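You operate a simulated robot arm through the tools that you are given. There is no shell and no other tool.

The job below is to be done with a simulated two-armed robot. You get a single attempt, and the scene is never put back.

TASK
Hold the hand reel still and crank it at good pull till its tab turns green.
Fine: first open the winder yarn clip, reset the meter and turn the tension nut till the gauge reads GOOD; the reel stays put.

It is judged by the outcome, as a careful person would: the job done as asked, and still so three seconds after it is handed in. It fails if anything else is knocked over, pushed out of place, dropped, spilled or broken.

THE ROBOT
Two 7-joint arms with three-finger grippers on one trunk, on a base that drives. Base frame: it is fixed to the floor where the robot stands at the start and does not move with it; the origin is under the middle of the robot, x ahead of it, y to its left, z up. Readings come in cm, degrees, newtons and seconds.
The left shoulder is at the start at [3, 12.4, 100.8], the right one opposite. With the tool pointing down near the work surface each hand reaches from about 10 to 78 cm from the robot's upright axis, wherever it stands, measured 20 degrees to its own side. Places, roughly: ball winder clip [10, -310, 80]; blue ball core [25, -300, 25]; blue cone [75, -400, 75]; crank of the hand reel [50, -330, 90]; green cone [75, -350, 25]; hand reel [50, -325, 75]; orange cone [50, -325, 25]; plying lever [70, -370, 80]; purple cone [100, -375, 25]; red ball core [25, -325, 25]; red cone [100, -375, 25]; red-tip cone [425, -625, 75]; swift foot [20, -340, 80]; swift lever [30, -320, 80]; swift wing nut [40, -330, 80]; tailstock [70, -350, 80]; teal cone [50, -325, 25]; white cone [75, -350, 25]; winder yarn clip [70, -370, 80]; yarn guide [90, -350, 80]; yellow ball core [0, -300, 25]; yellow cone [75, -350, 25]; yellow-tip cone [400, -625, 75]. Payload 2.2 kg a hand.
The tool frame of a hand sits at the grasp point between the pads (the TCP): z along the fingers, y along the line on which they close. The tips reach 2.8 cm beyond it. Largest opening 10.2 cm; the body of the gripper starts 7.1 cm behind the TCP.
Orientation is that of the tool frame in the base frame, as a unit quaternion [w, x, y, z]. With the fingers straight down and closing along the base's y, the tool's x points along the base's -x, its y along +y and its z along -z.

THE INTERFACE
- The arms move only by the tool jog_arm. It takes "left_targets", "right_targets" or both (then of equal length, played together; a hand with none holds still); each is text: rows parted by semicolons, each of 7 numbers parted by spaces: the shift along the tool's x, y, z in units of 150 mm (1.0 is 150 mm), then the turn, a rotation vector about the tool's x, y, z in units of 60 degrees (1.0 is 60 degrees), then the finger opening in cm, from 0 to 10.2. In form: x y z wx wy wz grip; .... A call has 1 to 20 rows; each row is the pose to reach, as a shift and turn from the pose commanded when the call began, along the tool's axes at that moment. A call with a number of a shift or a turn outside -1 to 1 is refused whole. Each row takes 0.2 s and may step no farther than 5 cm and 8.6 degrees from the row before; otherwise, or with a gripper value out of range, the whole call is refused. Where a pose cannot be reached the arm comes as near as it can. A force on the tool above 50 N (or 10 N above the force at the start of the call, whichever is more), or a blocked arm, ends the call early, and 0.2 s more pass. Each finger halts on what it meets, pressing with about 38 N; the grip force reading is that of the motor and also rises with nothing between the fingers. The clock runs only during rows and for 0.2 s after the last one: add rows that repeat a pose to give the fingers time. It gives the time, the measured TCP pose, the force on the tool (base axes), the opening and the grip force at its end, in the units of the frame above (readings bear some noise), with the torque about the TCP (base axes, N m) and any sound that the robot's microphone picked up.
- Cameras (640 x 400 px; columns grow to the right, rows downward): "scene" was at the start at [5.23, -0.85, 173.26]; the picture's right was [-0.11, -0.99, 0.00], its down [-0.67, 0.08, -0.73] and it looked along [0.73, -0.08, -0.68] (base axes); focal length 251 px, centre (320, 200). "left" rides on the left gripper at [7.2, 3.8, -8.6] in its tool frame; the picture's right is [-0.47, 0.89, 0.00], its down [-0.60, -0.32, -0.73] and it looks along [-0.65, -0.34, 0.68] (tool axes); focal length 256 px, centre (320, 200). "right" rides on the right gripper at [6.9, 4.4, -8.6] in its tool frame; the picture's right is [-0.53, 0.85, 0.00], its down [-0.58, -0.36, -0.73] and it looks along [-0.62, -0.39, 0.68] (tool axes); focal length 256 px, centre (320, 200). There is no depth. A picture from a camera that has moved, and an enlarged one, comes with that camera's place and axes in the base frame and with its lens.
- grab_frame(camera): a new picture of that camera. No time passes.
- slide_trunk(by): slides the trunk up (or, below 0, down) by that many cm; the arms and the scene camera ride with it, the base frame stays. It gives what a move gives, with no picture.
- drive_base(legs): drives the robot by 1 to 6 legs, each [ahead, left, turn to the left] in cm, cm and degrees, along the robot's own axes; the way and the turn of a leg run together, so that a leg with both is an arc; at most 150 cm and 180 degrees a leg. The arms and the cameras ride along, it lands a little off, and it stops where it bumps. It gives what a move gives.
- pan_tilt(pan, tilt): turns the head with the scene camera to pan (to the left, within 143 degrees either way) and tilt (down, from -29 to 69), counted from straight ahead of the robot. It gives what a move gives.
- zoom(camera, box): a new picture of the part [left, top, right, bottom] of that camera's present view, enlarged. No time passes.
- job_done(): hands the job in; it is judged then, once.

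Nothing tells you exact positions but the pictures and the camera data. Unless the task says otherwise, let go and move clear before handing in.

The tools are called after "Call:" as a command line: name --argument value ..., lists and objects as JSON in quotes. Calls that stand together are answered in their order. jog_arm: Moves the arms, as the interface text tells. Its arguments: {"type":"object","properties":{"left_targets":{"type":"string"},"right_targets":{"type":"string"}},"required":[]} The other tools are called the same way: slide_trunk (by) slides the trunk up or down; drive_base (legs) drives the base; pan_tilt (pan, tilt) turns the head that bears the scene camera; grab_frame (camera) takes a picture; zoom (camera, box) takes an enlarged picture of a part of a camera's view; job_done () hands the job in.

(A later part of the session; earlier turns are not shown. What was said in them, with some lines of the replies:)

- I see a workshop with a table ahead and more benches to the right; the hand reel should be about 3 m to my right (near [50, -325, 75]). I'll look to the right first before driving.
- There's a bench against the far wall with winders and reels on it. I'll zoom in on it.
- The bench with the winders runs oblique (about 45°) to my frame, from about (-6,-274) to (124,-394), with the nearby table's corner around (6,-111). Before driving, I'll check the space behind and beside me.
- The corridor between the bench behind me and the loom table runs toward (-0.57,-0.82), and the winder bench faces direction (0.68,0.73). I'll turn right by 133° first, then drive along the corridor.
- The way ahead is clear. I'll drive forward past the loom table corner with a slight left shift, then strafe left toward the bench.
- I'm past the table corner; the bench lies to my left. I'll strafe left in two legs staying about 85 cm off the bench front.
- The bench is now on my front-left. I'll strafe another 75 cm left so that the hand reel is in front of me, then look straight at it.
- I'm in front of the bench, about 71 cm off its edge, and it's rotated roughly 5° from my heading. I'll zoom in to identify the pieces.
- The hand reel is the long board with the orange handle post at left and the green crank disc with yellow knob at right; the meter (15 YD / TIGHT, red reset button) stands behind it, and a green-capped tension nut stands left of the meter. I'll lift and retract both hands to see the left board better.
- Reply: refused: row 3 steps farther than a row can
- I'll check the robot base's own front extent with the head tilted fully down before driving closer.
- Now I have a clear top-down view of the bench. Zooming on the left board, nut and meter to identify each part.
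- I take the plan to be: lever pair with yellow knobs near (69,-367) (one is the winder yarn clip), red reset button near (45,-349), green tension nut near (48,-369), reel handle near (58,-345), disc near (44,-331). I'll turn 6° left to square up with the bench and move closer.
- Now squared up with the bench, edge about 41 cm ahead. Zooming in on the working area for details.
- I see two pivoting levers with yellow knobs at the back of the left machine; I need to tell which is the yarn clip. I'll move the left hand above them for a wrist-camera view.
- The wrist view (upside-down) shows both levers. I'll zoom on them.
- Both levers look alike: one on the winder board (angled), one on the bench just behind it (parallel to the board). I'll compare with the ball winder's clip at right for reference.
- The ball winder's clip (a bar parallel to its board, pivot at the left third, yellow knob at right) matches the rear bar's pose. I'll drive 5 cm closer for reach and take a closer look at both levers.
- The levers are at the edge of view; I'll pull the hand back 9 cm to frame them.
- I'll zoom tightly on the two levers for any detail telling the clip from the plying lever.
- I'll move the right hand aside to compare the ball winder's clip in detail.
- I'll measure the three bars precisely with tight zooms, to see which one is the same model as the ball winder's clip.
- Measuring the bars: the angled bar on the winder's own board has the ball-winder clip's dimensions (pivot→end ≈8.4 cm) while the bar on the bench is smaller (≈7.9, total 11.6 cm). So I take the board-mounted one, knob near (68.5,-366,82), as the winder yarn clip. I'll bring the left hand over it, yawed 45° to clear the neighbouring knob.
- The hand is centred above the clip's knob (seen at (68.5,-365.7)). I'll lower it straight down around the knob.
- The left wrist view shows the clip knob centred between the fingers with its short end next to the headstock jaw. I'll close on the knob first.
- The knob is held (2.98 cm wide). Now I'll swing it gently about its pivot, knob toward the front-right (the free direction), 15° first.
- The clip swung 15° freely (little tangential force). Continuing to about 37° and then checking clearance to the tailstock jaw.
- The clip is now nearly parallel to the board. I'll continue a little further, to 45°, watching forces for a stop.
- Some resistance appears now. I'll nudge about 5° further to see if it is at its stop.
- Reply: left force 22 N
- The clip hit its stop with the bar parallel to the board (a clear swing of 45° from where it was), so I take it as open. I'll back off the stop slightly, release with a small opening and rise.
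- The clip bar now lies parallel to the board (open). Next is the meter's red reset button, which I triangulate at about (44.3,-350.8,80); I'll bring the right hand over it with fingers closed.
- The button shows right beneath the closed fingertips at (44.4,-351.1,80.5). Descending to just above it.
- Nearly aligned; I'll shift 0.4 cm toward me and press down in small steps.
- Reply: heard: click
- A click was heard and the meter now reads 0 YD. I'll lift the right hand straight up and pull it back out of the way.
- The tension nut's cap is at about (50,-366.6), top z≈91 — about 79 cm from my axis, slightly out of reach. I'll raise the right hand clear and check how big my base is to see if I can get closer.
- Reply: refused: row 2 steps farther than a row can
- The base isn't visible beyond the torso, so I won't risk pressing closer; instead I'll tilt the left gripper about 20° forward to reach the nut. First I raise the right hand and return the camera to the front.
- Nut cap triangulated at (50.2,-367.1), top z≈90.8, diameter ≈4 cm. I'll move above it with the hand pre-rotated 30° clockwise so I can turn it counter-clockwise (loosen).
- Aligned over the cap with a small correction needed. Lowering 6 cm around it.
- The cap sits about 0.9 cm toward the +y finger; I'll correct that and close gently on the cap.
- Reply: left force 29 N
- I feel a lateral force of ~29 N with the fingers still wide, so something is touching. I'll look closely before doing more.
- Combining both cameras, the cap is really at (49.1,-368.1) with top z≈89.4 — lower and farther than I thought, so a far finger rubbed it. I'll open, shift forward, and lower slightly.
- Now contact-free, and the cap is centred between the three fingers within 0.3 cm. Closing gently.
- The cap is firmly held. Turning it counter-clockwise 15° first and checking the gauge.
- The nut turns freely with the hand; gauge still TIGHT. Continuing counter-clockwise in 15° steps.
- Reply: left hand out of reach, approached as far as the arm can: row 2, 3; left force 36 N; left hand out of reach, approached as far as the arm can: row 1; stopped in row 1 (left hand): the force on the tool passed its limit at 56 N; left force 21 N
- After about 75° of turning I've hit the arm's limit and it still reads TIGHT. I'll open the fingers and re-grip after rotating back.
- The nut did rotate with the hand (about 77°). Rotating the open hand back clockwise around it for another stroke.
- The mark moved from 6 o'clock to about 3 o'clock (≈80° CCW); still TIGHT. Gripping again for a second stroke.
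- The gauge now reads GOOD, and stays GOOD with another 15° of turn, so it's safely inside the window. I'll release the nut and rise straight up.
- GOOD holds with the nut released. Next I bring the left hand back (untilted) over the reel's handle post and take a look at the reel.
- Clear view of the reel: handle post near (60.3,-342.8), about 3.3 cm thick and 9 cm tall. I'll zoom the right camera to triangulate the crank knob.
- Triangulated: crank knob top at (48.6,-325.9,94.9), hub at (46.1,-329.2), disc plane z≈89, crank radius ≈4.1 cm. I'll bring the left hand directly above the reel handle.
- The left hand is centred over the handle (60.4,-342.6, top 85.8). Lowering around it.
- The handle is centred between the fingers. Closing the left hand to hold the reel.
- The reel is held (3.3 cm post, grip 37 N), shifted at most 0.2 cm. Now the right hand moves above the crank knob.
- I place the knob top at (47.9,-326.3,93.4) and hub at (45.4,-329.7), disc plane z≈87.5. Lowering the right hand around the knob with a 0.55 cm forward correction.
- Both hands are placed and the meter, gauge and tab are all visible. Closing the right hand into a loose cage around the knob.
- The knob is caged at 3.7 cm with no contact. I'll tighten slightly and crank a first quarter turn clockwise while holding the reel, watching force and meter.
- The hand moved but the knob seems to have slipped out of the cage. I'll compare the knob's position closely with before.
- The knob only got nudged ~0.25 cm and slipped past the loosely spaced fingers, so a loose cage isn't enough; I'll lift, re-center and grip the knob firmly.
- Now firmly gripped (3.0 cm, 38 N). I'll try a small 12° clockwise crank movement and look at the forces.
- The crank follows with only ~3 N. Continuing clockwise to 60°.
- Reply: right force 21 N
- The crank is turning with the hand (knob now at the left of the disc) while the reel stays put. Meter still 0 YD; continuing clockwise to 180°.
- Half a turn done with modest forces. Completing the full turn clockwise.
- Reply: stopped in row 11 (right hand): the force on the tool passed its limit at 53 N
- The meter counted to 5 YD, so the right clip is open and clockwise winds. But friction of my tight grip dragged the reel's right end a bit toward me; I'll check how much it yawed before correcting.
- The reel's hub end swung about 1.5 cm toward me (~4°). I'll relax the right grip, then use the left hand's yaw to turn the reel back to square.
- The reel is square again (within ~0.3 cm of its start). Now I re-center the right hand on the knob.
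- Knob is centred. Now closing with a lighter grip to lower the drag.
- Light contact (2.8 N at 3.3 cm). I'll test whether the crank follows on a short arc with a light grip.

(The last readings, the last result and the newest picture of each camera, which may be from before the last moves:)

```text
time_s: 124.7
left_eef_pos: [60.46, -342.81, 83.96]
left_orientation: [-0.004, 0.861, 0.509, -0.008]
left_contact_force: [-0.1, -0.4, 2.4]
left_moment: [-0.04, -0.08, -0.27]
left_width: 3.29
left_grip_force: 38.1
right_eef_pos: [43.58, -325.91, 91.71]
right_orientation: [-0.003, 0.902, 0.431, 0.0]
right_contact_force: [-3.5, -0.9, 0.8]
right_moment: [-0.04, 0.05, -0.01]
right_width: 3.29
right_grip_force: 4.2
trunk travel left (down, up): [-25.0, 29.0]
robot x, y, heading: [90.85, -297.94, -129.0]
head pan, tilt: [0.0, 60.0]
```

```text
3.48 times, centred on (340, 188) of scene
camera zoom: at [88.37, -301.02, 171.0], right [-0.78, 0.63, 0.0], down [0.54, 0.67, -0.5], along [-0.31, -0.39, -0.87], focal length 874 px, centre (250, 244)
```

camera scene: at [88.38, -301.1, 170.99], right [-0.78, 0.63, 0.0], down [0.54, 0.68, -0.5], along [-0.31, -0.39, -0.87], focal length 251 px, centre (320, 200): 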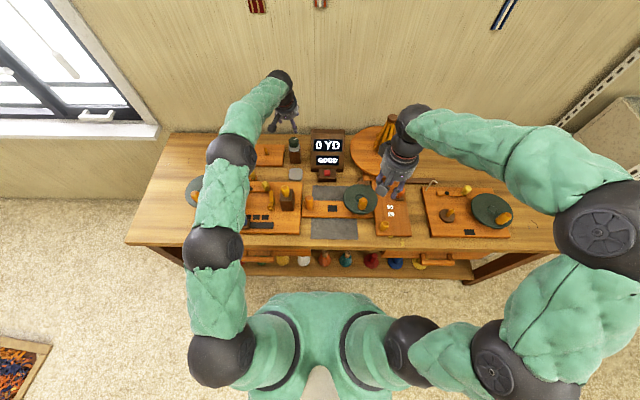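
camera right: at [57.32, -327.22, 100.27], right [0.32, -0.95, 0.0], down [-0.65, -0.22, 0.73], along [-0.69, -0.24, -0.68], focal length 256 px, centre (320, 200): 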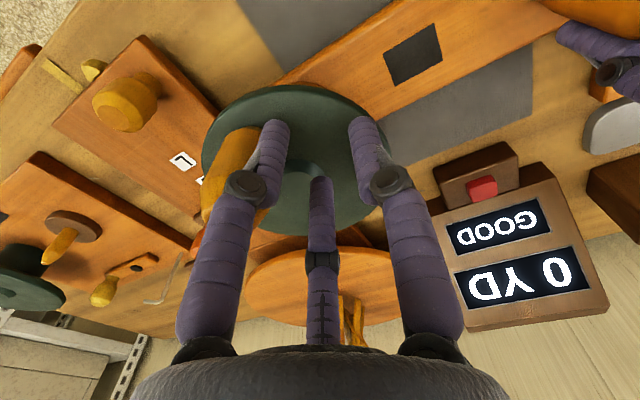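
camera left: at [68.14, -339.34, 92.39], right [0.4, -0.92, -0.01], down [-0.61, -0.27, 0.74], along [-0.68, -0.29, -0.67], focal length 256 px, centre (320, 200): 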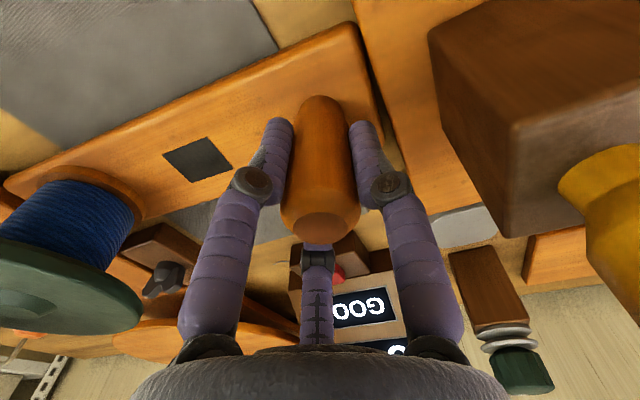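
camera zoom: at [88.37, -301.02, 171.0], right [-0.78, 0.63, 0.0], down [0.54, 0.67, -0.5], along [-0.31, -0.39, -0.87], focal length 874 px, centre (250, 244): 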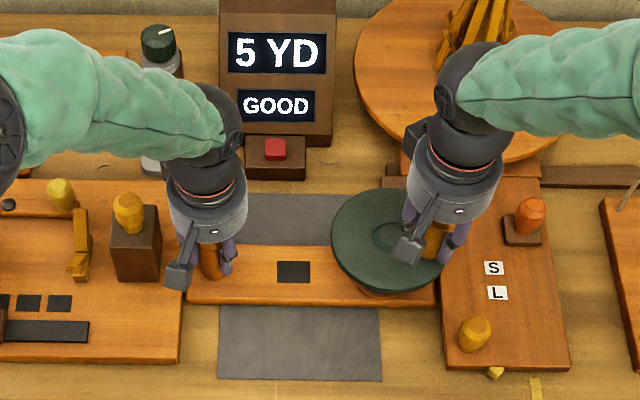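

The crank follows with a light 4 N grip, reel square and still. Continuing clockwise through the next 90° in small steps.

Call:
jog_arm --right_targets "0.0384 0.0235 0 0 0 0 2.7; 0.0726 0.0527 0 0 0 0 2.7; 0.1018 0.0869 0 0 0 0 2.7; 0.1253 0.1253 0 0 0 0 2.7; 0.1425 0.1668 0 0 0 0 2.7; 0.153 0.2105 0 0 0 0 2.7; 0.1565 0.2554 0 0 0 0 2.7; 0.153 0.3003 0 0 0 0 2.7; 0.1425 0.344 0 0 0 0 2.7; 0.1253 0.3855 0 0 0 0 2.7"

Call:
zoom --camera "right" --box '[230, 70, 410, 240]'

Call:
zoom --camera "scene" --box '[265, 130, 415, 245]'

```text
time_s: 126.9
left_eef_pos: [60.43, -342.71, 83.93]
left_orientation: [-0.004, 0.861, 0.509, -0.008]
left_contact_force: [3.3, -3.0, 2.8]
left_moment: [0.17, 0.15, 0.1]
left_width: 3.29
left_grip_force: 38.5
right_eef_pos: [49.23, -328.11, 91.52]
right_orientation: [-0.003, 0.902, 0.431, -0.001]
right_contact_force: [-1.5, 1.4, 0.5]
right_moment: [0.05, 0.16, 0.01]
right_width: 3.06
right_grip_force: 32.7
trunk travel left (down, up): [-25.0, 29.0]
robot x, y, heading: [90.91, -298.26, -128.6]
head pan, tilt: [0.0, 60.0]
```

```text
2.35 times, centred on (320, 155) of right
camera zoom: at [56.96, -325.58, 100.27], right [0.32, -0.95, -0.01], down [-0.64, -0.22, 0.73], along [-0.69, -0.23, -0.68], focal length 602 px, centre (320, 306)
```

zoom: 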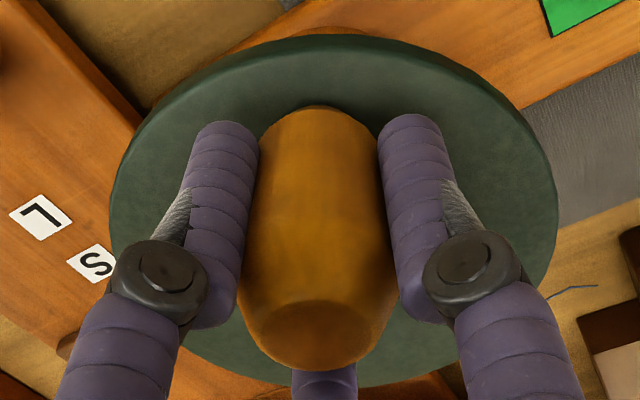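

```text
3.48 times, centred on (340, 188) of scene
camera zoom: at [88.41, -301.05, 170.99], right [-0.78, 0.63, 0.0], down [0.54, 0.67, -0.5], along [-0.31, -0.39, -0.87], focal length 874 px, centre (250, 244)
```

zoom: 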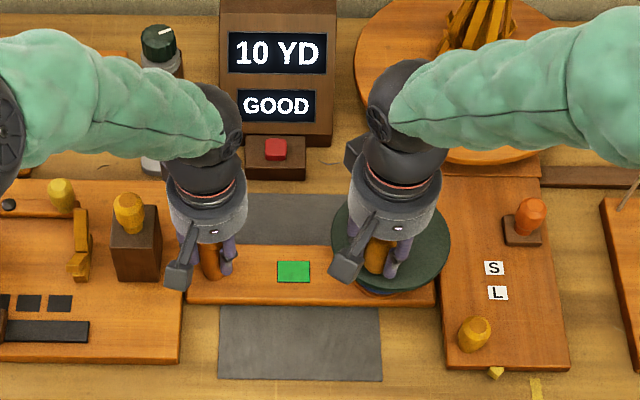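

The tab has turned green at 10 YD with the gauge at GOOD. I stop cranking now; opening the right hand gently and checking the reel's position.

Call:
jog_arm --right_targets "0 0 0 0 0 0 3.2; 0 0 0 0 0 0 4.0; 0 0 0 0 0 0 5.0; 0 0 0 0 0 0 5.4; 0 0 -0.1 0 0 0 5.4; 0 0 -0.3 0 0 0 5.4; 0 0 -0.6 0 0 0 5.4; 0 0 -0.85 0 0 0 5.4; 0 0 -0.85 0 0 0 5.4"

Call:
zoom --camera "scene" --box '[285, 170, 395, 245]'

Call:
grab_frame --camera "left"

```text
time_s: 128.9
left_eef_pos: [60.51, -342.7, 83.87]
left_orientation: [-0.005, 0.861, 0.509, -0.008]
left_contact_force: [0.9, -0.4, 3.0]
left_moment: [0.02, 0.09, 0.15]
left_width: 3.31
left_grip_force: 37.8
right_eef_pos: [49.33, -328.05, 104.57]
right_orientation: [-0.003, 0.902, 0.431, 0.0]
right_contact_force: [-0.3, 0.2, 0.0]
right_moment: [0.01, -0.01, -0.01]
right_width: 5.42
right_grip_force: 0.1
trunk travel left (down, up): [-25.0, 29.0]
robot x, y, heading: [90.82, -297.72, -128.7]
head pan, tilt: [0.0, 60.0]
```

```text
5.33 times, centred on (340, 208) of scene
camera zoom: at [88.43, -301.02, 170.99], right [-0.78, 0.63, 0.0], down [0.54, 0.67, -0.5], along [-0.31, -0.39, -0.87], focal length 1340 px, centre (213, 160)
```

zoom: 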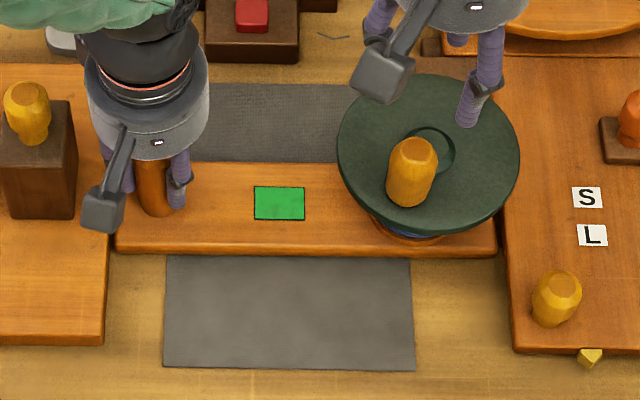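

```text
taken
camera left: at [67.5, -338.11, 92.39], right [0.55, -0.83, -0.01], down [-0.56, -0.38, 0.74], along [-0.62, -0.4, -0.67], focal length 256 px, centre (320, 200)
```

left: 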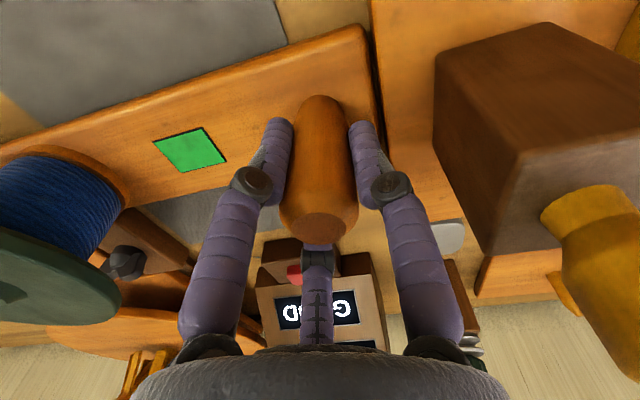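

The reel sits where it started (edges match the first picture within ~0.2 cm), tab green. Now releasing the left hand and lifting it straight up.

Call:
jog_arm --left_targets "0 0 0 0 0 0 3.6; 0 0 0 0 0 0 4.6; 0 0 0 0 0 0 5.6; 0 0 0 0 0 0 5.8; 0 0 -0.1 0 0 0 5.8; 0 0 -0.3 0 0 0 5.8; 0 0 -0.6 0 0 0 5.8; 0 0 -0.9 0 0 0 5.8; 0 0 -0.95 0 0 0 5.8"

Call:
zoom --camera "scene" --box '[180, 110, 420, 260]'

Call:
zoom --camera "scene" --box '[285, 170, 395, 245]'

```text
time_s: 130.9
left_eef_pos: [60.92, -342.71, 98.1]
left_orientation: [-0.004, 0.861, 0.509, -0.008]
left_contact_force: [-0.4, 0.2, -1.1]
left_moment: [0.02, 0.02, -0.01]
left_width: 5.82
left_grip_force: 0.0
right_eef_pos: [49.18, -328.18, 104.59]
right_orientation: [-0.004, 0.902, 0.432, 0.0]
right_contact_force: [0.3, -0.1, -0.2]
right_moment: [0.03, -0.01, 0.02]
right_width: 5.39
right_grip_force: 0.1
trunk travel left (down, up): [-25.0, 29.0]
robot x, y, heading: [90.53, -298.4, -128.9]
head pan, tilt: [0.0, 60.0]
```

```text
2.67 times, centred on (300, 185) of scene
camera zoom: at [88.38, -301.07, 170.99], right [-0.78, 0.63, 0.0], down [0.54, 0.67, -0.5], along [-0.31, -0.39, -0.87], focal length 670 px, centre (373, 240)
```

zoom: 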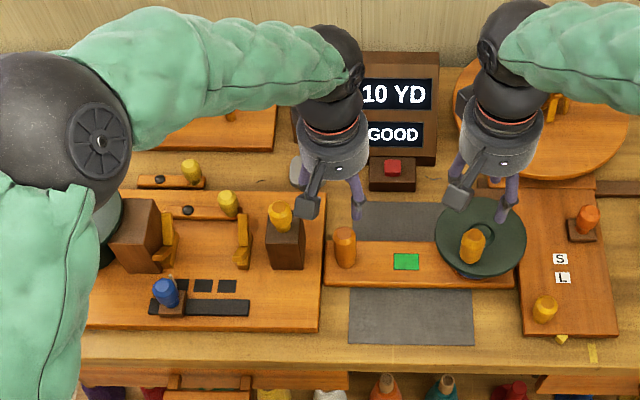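

```text
5.33 times, centred on (340, 208) of scene
camera zoom: at [88.38, -301.07, 170.99], right [-0.78, 0.63, 0.0], down [0.54, 0.67, -0.5], along [-0.31, -0.39, -0.87], focal length 1340 px, centre (213, 160)
```

zoom: 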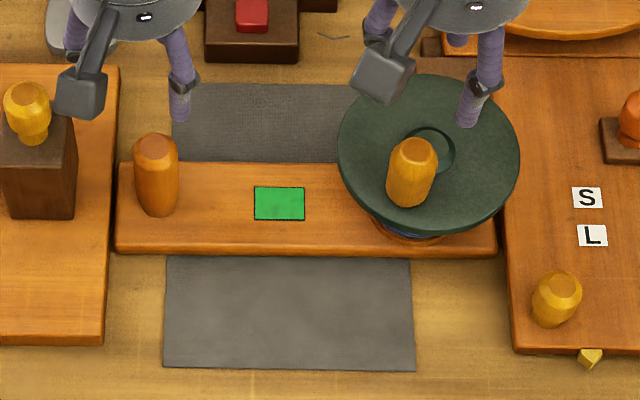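

Everything reads as wanted: clip open, 10 YD, GOOD, tab green, reel in place. I'll draw both hands up and back clear of the bench.

Call:
jog_arm --left_targets "0.05 0 -0.2 0 0 0 5.8; 0.25 0 -0.35 0 0 0 5.8; 0.5 0 -0.5 0 0 0 5.8; 0.75 0 -0.6 0 0 0 5.8; 1.0 0 -0.7 0 0 0 5.8" --right_targets "0.05 0 -0.2 0 0 0 5.4; 0.25 0 -0.35 0 0 0 5.4; 0.5 0 -0.5 0 0 0 5.4; 0.75 0 -0.6 0 0 0 5.4; 1.0 0 -0.7 0 0 0 5.4"

Call:
drive_base --legs '[[-12, 0, 0]]'

Call:
grab_frame --camera "scene"

Call:
zoom --camera "scene" --box '[180, 110, 420, 260]'

```text
time_s: 132.1
left_eef_pos: [68.31, -329.19, 108.7]
left_orientation: [-0.004, 0.861, 0.509, -0.01]
left_contact_force: [0.8, 0.1, 0.8]
left_moment: [-0.06, 0.03, 0.0]
left_width: 5.81
left_grip_force: 0.1
right_eef_pos: [58.78, -316.32, 115.22]
right_orientation: [-0.002, 0.902, 0.431, -0.001]
right_contact_force: [0.2, -0.1, -0.3]
right_moment: [-0.04, 0.03, 0.01]
right_width: 5.37
right_grip_force: 0.1
trunk travel left (down, up): [-25.0, 29.0]
robot x, y, heading: [90.89, -298.17, -128.9]
head pan, tilt: [0.0, 60.0]
```

```text
time_s: 133.4
left_eef_pos: [75.68, -319.92, 108.67]
left_orientation: [-0.003, 0.861, 0.509, -0.009]
left_contact_force: [0.3, 0.4, 0.3]
left_moment: [-0.01, 0.07, 0.0]
left_width: 5.8
left_grip_force: 0.0
right_eef_pos: [66.13, -307.01, 115.15]
right_orientation: [-0.001, 0.903, 0.43, -0.001]
right_contact_force: [0.2, 0.3, 1.3]
right_moment: [-0.08, 0.03, -0.01]
right_width: 5.38
right_grip_force: 0.0
trunk travel left (down, up): [-25.0, 29.0]
robot x, y, heading: [98.24, -288.8, -129.1]
head pan, tilt: [0.0, 60.0]
```

```text
taken
camera scene: at [96.09, -291.5, 171.0], right [-0.78, 0.63, 0.0], down [0.54, 0.67, -0.5], along [-0.32, -0.39, -0.87], focal length 251 px, centre (320, 200)
```

scene: 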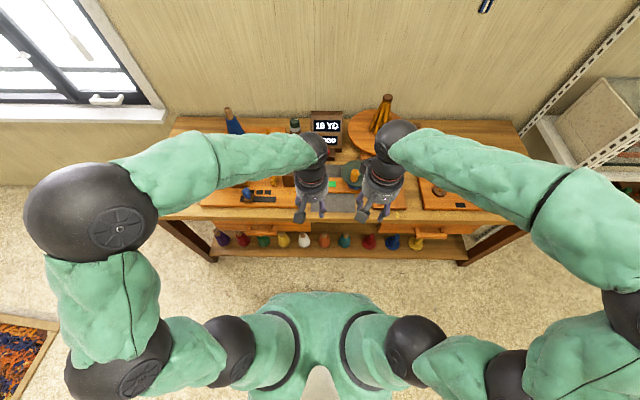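

```text
2.67 times, centred on (300, 185) of scene
camera zoom: at [96.09, -291.5, 171.0], right [-0.78, 0.63, 0.0], down [0.54, 0.67, -0.5], along [-0.32, -0.39, -0.87], focal length 670 px, centre (373, 240)
```

zoom: 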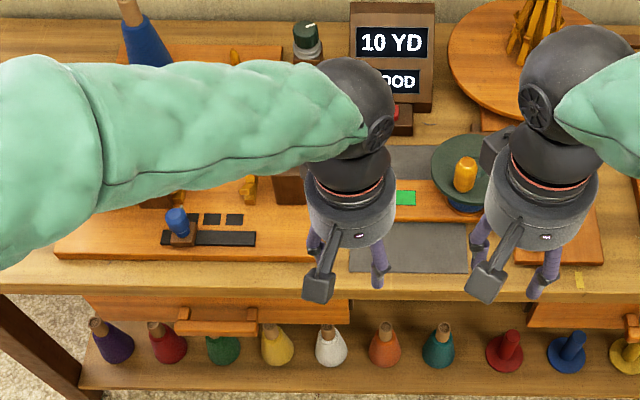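

Both hands are clear of everything. The tab is green, the meter reads 10 YD, the gauge reads GOOD, the clip is open and the reel is in its place, so I'm handing the job in.

Call:
job_done

```text
The job is handed in.
```

The hand reel's tab turned green at 10 YD with the gauge reading GOOD, and I handed the job in with both hands clear of the bench. No verdict has come back yet.

- **Yarn clip:** Two look-alike levers stand side by side there. I opened the one on the winder's own board, swinging it about 45° to its stop. The meter counted up once I cranked, so I take it to be the right one. I left the other lever alone.
- **Meter:** I pressed the reset button, heard a click, and the meter read 0 YD.
- **Tension nut:** I turned it about 110° counter-clockwise, until the gauge read GOOD and kept reading it after I let go.
- **Reel:** I held it by its handle with the left hand and cranked clockwise with the right.

The reel did not stay perfectly still throughout. During the first turn my grip on the crank was too tight and pulled its far end about 1.5 cm toward me. I turned it back, finished with a lighter grip, and it ended within about 0.2 cm of where it started.

While grasping I also bumped the nut post once, at about 29 N, before any turning. My last clear view of the clip, open, was just before I backed away from the bench. I saw nothing knocked over or moved out of place.
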